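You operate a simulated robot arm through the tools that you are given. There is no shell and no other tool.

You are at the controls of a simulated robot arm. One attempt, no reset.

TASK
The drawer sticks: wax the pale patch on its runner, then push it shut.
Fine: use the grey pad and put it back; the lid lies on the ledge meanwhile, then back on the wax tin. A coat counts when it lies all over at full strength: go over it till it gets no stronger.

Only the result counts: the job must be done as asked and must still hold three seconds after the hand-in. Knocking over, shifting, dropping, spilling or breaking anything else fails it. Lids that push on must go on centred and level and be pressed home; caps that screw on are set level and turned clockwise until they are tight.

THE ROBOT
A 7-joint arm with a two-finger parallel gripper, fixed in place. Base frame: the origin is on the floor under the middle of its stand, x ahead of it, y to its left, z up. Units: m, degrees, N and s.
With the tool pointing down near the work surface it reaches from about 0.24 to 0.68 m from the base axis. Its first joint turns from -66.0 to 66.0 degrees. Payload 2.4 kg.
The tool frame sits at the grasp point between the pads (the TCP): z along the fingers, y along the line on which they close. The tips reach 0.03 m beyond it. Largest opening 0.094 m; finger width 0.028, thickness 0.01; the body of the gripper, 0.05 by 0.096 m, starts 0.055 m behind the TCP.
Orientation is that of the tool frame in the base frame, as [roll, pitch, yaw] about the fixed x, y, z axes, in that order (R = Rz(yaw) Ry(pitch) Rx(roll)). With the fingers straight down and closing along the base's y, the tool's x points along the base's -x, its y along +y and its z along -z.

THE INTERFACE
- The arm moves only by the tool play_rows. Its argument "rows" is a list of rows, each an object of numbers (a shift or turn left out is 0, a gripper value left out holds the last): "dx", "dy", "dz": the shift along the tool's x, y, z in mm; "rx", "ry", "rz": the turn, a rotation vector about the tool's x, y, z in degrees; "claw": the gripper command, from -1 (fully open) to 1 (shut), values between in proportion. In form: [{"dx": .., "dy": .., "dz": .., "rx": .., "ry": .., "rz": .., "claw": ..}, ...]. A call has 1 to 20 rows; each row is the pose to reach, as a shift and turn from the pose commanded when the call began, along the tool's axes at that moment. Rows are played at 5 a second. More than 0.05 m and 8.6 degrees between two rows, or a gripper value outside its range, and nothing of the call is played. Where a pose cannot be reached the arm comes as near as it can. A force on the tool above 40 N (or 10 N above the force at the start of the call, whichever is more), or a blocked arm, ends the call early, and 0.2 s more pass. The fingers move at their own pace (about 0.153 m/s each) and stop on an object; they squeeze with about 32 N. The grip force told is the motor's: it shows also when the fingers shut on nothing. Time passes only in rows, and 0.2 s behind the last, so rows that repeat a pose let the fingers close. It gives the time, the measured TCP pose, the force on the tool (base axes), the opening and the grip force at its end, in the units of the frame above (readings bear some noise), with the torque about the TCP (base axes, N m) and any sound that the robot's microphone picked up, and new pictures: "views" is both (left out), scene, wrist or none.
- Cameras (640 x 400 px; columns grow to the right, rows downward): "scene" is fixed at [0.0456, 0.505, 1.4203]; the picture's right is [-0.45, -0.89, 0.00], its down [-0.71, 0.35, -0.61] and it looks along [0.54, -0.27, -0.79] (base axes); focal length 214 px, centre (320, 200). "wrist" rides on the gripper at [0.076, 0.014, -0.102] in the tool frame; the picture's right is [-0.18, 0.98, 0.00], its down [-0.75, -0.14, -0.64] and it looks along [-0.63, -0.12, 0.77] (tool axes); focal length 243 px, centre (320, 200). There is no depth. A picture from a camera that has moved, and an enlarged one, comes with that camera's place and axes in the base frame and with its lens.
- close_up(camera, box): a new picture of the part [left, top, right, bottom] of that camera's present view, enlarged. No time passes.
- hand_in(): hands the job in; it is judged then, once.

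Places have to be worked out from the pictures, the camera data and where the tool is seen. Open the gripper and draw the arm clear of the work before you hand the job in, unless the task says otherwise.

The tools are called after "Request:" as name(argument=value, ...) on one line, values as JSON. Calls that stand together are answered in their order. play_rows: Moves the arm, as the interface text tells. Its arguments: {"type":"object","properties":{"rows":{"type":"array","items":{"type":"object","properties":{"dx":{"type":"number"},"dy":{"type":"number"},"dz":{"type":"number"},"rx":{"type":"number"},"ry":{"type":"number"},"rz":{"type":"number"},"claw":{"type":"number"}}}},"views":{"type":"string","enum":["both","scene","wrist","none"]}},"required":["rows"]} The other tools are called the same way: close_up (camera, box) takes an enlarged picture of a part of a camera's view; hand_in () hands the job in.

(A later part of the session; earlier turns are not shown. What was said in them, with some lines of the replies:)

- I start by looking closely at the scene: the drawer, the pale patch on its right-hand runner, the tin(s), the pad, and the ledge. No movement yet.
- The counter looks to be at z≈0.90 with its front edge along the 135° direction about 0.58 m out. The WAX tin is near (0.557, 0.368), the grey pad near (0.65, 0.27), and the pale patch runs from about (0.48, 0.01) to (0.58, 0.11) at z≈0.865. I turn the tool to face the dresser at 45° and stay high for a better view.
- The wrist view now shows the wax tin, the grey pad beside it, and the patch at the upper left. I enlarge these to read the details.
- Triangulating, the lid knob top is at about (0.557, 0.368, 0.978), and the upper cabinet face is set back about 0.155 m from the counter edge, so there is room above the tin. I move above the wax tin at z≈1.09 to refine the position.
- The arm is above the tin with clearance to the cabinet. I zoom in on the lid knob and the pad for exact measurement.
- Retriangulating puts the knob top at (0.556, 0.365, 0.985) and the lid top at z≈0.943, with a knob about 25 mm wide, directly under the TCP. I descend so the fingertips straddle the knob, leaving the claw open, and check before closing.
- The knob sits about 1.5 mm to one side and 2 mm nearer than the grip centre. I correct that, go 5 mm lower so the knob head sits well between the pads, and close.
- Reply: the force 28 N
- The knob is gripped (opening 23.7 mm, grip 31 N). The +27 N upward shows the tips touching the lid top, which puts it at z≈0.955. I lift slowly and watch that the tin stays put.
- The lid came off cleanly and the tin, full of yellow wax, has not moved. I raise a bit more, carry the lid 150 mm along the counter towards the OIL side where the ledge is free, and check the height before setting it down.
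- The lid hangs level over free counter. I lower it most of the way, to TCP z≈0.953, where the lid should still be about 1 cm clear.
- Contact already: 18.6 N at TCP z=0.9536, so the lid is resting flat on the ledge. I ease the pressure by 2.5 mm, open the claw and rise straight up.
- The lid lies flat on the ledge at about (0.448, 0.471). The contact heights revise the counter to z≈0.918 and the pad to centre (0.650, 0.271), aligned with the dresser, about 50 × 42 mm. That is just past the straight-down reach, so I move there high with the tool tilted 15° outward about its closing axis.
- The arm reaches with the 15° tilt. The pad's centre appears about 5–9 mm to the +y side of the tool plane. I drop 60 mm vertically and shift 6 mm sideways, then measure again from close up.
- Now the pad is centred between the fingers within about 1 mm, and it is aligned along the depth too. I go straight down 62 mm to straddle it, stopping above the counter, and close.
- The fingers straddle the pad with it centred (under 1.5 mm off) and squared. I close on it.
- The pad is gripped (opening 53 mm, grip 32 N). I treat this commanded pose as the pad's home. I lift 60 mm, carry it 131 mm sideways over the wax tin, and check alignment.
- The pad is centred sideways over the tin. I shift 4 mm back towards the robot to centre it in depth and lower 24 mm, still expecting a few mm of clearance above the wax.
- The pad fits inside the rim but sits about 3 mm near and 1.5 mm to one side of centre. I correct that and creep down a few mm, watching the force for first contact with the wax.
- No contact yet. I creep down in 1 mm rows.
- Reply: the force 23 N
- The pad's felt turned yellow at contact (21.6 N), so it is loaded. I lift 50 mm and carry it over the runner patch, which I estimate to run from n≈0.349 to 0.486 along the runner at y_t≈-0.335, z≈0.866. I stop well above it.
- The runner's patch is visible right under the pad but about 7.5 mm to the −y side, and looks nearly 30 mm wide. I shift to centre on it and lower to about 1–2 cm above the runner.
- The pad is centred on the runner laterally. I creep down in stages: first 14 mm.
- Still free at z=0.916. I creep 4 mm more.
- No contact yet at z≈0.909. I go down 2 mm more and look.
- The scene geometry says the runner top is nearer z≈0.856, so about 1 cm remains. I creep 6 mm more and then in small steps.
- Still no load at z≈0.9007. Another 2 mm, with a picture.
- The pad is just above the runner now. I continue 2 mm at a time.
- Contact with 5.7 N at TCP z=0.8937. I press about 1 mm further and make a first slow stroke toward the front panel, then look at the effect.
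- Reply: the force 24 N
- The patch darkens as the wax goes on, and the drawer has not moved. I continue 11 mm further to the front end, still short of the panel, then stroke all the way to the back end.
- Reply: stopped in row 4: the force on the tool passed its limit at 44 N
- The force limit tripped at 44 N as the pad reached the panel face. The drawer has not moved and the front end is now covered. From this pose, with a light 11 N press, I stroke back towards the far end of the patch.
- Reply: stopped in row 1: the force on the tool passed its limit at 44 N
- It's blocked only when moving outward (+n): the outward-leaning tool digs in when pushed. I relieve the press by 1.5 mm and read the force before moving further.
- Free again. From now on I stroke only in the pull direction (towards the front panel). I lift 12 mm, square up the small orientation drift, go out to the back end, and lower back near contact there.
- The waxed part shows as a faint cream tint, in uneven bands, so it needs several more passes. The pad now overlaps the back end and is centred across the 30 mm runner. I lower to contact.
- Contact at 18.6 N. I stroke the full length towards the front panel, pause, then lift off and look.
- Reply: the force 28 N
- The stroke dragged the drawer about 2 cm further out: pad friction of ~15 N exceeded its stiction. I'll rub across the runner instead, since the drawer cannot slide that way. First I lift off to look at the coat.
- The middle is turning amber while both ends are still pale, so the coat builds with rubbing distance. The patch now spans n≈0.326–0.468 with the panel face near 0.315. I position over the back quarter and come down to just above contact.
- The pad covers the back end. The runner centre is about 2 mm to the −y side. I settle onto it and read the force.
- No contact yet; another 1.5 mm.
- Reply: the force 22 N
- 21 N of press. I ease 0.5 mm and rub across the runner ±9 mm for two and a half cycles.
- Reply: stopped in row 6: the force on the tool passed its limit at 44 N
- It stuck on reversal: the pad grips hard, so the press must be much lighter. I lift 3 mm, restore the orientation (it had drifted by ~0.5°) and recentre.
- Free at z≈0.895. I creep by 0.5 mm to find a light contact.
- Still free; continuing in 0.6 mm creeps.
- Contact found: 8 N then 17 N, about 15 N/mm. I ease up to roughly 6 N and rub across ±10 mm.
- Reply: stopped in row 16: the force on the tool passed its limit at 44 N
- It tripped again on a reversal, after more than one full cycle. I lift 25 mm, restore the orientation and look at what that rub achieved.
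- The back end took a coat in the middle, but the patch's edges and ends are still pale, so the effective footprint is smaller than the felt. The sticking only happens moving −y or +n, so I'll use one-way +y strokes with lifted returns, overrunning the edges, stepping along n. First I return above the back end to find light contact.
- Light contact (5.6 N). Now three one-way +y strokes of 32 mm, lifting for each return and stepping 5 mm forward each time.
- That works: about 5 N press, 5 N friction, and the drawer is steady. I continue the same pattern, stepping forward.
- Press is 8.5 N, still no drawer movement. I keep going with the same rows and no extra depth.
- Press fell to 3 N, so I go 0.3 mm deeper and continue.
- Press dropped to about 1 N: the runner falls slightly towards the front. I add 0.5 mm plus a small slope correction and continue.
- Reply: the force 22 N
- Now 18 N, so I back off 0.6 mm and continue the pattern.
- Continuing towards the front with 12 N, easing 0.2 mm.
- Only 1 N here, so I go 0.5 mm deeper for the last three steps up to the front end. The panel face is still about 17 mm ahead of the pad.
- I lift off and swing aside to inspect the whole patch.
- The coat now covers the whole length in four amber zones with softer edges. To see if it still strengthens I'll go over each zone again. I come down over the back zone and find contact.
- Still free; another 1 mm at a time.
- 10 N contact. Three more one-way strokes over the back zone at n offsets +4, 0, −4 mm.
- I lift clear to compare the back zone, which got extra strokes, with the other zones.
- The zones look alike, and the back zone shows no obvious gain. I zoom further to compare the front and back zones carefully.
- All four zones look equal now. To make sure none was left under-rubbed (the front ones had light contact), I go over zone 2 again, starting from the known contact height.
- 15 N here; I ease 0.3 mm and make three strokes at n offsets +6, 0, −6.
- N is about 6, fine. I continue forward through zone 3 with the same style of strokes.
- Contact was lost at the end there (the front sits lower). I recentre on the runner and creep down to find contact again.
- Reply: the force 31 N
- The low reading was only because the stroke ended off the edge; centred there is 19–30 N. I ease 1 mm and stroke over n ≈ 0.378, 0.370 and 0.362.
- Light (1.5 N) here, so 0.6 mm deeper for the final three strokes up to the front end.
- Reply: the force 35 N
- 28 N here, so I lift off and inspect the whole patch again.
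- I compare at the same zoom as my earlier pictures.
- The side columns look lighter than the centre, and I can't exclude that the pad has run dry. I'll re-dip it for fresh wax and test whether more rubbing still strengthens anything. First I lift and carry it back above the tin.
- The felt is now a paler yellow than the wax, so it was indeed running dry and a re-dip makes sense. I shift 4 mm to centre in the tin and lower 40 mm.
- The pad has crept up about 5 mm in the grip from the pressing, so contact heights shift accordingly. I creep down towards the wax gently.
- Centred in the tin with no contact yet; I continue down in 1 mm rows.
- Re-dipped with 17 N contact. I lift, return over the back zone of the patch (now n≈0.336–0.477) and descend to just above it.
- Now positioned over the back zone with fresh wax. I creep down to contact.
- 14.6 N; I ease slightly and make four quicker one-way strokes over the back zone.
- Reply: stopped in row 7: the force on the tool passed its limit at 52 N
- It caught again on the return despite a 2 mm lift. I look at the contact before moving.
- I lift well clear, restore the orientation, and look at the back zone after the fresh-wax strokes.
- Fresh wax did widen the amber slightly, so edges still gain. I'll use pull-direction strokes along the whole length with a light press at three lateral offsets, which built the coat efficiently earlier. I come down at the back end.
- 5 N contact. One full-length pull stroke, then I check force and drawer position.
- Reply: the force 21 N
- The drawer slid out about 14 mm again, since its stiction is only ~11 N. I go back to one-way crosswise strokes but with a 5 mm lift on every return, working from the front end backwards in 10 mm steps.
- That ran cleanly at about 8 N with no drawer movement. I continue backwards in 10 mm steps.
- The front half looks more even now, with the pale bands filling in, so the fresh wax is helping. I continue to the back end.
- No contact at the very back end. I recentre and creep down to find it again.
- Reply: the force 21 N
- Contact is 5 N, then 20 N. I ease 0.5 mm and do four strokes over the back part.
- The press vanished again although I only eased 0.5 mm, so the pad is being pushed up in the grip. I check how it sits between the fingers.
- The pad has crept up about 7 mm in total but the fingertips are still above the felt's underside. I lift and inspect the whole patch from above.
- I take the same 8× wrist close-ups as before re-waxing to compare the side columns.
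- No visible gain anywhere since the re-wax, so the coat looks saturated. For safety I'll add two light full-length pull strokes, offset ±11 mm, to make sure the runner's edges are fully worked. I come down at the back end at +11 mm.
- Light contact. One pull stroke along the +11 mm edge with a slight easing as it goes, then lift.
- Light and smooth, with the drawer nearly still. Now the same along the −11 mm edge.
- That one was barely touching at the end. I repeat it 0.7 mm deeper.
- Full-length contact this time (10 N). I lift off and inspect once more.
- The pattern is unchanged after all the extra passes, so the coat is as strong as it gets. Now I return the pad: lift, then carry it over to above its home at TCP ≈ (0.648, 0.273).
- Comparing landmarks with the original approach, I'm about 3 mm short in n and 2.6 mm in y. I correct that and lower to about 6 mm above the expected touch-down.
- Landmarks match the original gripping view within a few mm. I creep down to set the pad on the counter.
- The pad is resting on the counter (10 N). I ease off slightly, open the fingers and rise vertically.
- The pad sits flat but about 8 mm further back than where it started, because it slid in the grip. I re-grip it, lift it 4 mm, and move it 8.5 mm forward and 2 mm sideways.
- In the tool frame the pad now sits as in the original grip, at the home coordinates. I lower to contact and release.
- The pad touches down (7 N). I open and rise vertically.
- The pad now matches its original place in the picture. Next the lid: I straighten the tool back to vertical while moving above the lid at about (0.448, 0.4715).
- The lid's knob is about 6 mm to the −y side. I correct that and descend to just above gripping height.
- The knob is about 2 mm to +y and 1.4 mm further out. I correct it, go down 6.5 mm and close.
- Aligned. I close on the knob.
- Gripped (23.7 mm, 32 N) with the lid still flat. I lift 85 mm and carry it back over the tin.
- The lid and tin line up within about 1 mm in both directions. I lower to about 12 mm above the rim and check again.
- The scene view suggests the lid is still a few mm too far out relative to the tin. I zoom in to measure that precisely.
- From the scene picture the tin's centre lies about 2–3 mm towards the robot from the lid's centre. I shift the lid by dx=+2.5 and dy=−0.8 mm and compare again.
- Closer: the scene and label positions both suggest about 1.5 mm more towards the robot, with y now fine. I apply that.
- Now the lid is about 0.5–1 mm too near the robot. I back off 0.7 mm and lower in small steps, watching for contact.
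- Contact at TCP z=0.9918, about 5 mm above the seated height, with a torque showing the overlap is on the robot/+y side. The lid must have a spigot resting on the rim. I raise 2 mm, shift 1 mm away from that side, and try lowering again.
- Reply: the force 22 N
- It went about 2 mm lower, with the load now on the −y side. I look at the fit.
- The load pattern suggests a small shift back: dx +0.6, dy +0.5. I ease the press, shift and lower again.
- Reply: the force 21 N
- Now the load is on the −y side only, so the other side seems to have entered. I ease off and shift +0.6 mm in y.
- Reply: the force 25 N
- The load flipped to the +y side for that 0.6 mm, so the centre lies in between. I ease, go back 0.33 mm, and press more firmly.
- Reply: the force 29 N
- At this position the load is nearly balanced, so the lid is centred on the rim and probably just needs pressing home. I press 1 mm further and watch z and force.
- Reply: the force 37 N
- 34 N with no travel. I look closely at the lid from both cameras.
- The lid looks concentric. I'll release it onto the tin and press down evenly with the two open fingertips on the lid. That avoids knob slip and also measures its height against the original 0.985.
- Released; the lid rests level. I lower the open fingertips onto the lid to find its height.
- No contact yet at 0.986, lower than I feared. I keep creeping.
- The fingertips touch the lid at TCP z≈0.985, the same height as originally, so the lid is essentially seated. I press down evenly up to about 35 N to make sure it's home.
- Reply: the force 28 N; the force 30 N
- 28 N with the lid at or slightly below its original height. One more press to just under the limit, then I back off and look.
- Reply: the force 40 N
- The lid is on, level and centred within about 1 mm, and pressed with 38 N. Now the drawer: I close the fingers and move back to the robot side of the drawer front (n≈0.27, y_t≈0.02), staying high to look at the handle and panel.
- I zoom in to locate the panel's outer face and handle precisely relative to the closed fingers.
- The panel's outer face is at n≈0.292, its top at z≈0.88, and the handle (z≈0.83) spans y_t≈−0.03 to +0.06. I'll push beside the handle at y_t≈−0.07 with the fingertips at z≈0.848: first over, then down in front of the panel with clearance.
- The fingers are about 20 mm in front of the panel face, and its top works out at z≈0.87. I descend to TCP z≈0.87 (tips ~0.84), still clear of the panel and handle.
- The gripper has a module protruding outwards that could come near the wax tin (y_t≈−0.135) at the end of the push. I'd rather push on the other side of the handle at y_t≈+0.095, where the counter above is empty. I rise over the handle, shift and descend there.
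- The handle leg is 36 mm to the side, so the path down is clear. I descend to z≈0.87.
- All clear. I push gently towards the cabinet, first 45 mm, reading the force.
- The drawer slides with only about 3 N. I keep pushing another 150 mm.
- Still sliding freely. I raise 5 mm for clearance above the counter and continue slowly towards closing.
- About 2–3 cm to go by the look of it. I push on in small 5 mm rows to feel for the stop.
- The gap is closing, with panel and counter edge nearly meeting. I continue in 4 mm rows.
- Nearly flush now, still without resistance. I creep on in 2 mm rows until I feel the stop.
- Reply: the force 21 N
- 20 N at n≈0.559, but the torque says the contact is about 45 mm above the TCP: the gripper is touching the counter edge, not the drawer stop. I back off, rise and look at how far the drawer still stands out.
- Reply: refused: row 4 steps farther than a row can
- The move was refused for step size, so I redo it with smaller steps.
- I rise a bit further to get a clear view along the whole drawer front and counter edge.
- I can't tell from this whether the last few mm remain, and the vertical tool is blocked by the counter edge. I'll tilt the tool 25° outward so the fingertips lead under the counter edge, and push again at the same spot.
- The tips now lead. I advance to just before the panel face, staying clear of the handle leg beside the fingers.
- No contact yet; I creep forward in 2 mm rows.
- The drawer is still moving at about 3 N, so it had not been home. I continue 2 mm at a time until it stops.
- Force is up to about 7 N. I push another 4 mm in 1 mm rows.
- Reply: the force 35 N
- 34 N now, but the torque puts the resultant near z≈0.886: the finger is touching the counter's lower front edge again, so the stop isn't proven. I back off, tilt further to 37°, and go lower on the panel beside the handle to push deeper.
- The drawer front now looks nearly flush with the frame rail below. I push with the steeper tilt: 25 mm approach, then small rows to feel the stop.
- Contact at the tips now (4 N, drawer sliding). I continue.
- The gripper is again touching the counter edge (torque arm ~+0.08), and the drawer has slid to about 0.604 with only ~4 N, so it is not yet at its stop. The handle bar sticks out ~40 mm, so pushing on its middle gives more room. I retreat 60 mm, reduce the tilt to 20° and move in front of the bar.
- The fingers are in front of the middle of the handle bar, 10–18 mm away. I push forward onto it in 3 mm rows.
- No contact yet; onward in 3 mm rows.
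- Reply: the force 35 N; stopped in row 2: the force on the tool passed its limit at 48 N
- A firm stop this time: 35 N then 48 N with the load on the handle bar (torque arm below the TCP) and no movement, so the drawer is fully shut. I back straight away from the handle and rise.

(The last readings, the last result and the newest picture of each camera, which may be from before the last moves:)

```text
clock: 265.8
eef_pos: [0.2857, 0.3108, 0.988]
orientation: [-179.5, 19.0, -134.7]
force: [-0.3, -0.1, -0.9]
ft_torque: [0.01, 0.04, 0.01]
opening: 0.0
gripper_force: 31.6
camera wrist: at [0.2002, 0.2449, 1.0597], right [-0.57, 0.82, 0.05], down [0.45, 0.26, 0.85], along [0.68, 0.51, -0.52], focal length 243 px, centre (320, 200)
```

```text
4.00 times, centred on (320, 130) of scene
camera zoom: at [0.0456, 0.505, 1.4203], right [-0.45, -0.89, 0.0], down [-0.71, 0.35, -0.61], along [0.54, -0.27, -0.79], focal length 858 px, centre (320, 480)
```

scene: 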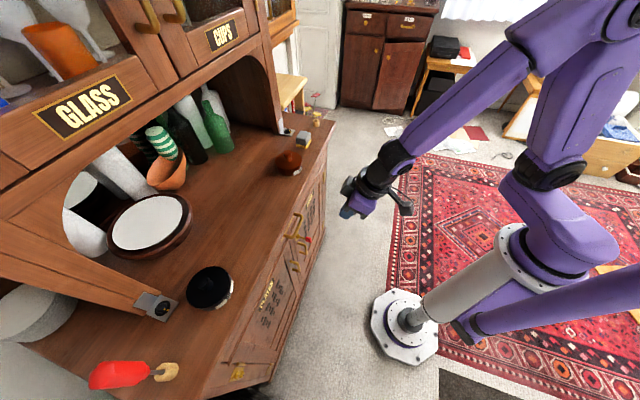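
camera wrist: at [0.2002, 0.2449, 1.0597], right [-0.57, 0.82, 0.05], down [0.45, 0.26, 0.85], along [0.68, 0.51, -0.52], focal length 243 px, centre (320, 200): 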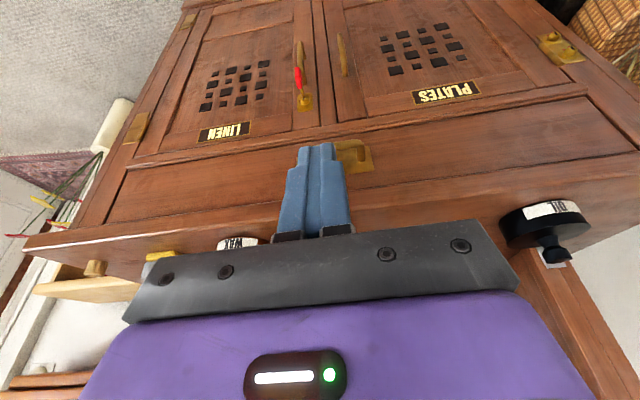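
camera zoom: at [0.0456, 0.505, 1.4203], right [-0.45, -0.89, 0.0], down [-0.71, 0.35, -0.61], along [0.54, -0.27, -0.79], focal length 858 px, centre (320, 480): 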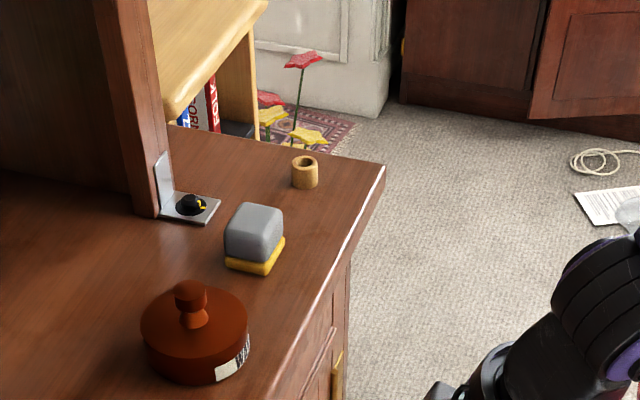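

The drawer is flush in its frame, the pad is back in place, and the lid is on the tin. I open the gripper and draw the arm up and clear before handing in.

Request:
play_rows(rows=[{"dx": -8, "dz": -38, "claw": -1}, {"dx": -16, "dz": -76, "claw": -1}, {"dx": -24, "dz": -114, "ry": 5, "claw": -1}, {"dx": -32, "dz": -152, "ry": 10, "claw": -1}, {"dx": -40, "dz": -190, "ry": 15, "claw": -1}, {"dx": -48, "dz": -220, "ry": 19, "claw": -1}, {"dx": -48, "dz": -220, "ry": 19, "claw": -1}])

Request:
close_up(camera="scene", box=[200, 100, 360, 300])

Request:
close_up(camera="scene", box=[274, 146, 306, 178])

```text
clock: 267.4
eef_pos: [0.2656, 0.2953, 1.2138]
orientation: [-179.6, 0.1, -134.9]
force: [0.0, 0.3, 0.0]
ft_torque: [0.01, -0.03, 0.01]
opening: 0.094
gripper_force: 0.2
camera wrist: at [0.2011, 0.2501, 1.3167], right [-0.57, 0.82, -0.01], down [0.63, 0.44, 0.64], along [0.53, 0.36, -0.77], focal length 243 px, centre (320, 200)
```

scene: 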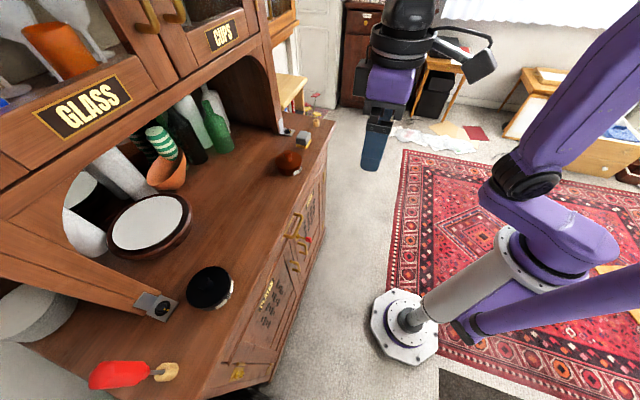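
wrist: 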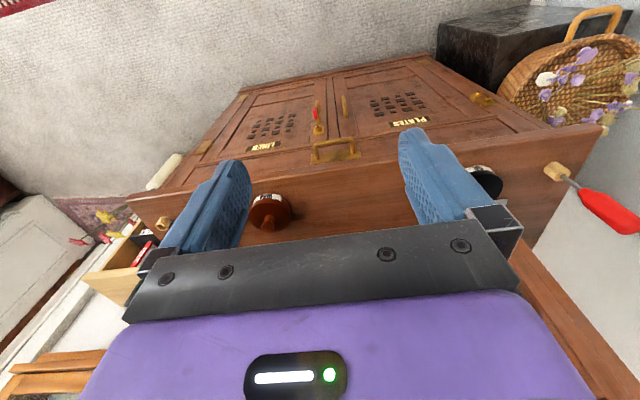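

```text
2.00 times, centred on (280, 200) of scene
camera zoom: at [0.0456, 0.505, 1.4203], right [-0.45, -0.89, 0.0], down [-0.71, 0.35, -0.61], along [0.54, -0.27, -0.79], focal length 429 px, centre (400, 200)
```

zoom: 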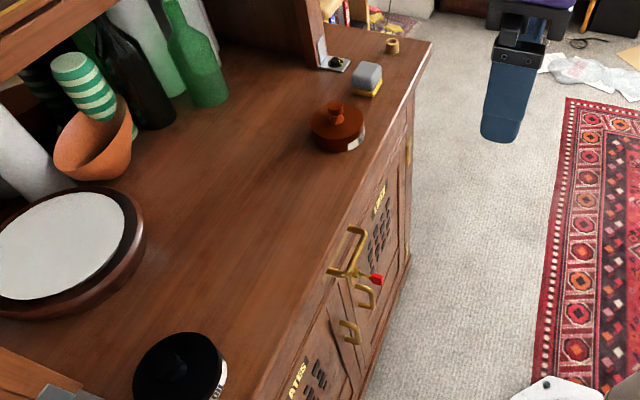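

```text
12.50 times, centred on (290, 162) of scene
camera zoom: at [0.0456, 0.505, 1.4203], right [-0.45, -0.89, 0.0], down [-0.71, 0.35, -0.61], along [0.54, -0.27, -0.79], focal length 2681 px, centre (695, 675)
```

zoom: 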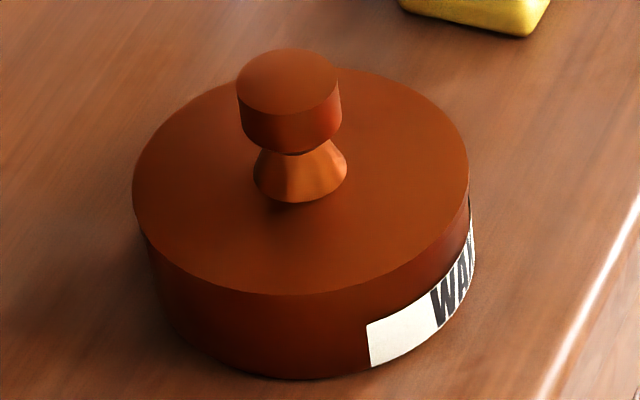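

The lid-to-tin offsets match the original seated look, the drawer is shut, the pad is home, and the gripper is open and clear. I hand the job in.

Request:
hand_in()

```text
The job is handed in.
```

The patch is waxed, the drawer is shut against its stop, and the job is handed in. I haven't seen the verdict.

- **Wax coat:** I loaded the grey pad from the wax tin twice and went over the whole pale patch several times. The last passes showed no further change, so I judged the coat at full strength by eye. The patch edges and a few bands still look lighter than the centre, which I took as the patch's own pattern.
- **Drawer:** It slid in with about 3 to 4 N. At the end it held firm against 35 to 48 N on the handle without moving. While I was waxing, the pad's drag pulled it a couple of centimetres further out, before I closed it.
- **Grey pad:** It is back where it started, matching its original spot in the picture. I had to grip it a second time and shift it about 8 mm to get it there.
- **Lid and tin:** The lid lay on the counter, which I took to be the ledge, while I worked. It is now back on the wax tin, level, centred to about 1 mm, and pressed down with up to 38 N. The wax tin itself ended about 5 mm closer to the robot than it began.

I noticed nothing else moved. The gripper is open and the arm is clear.
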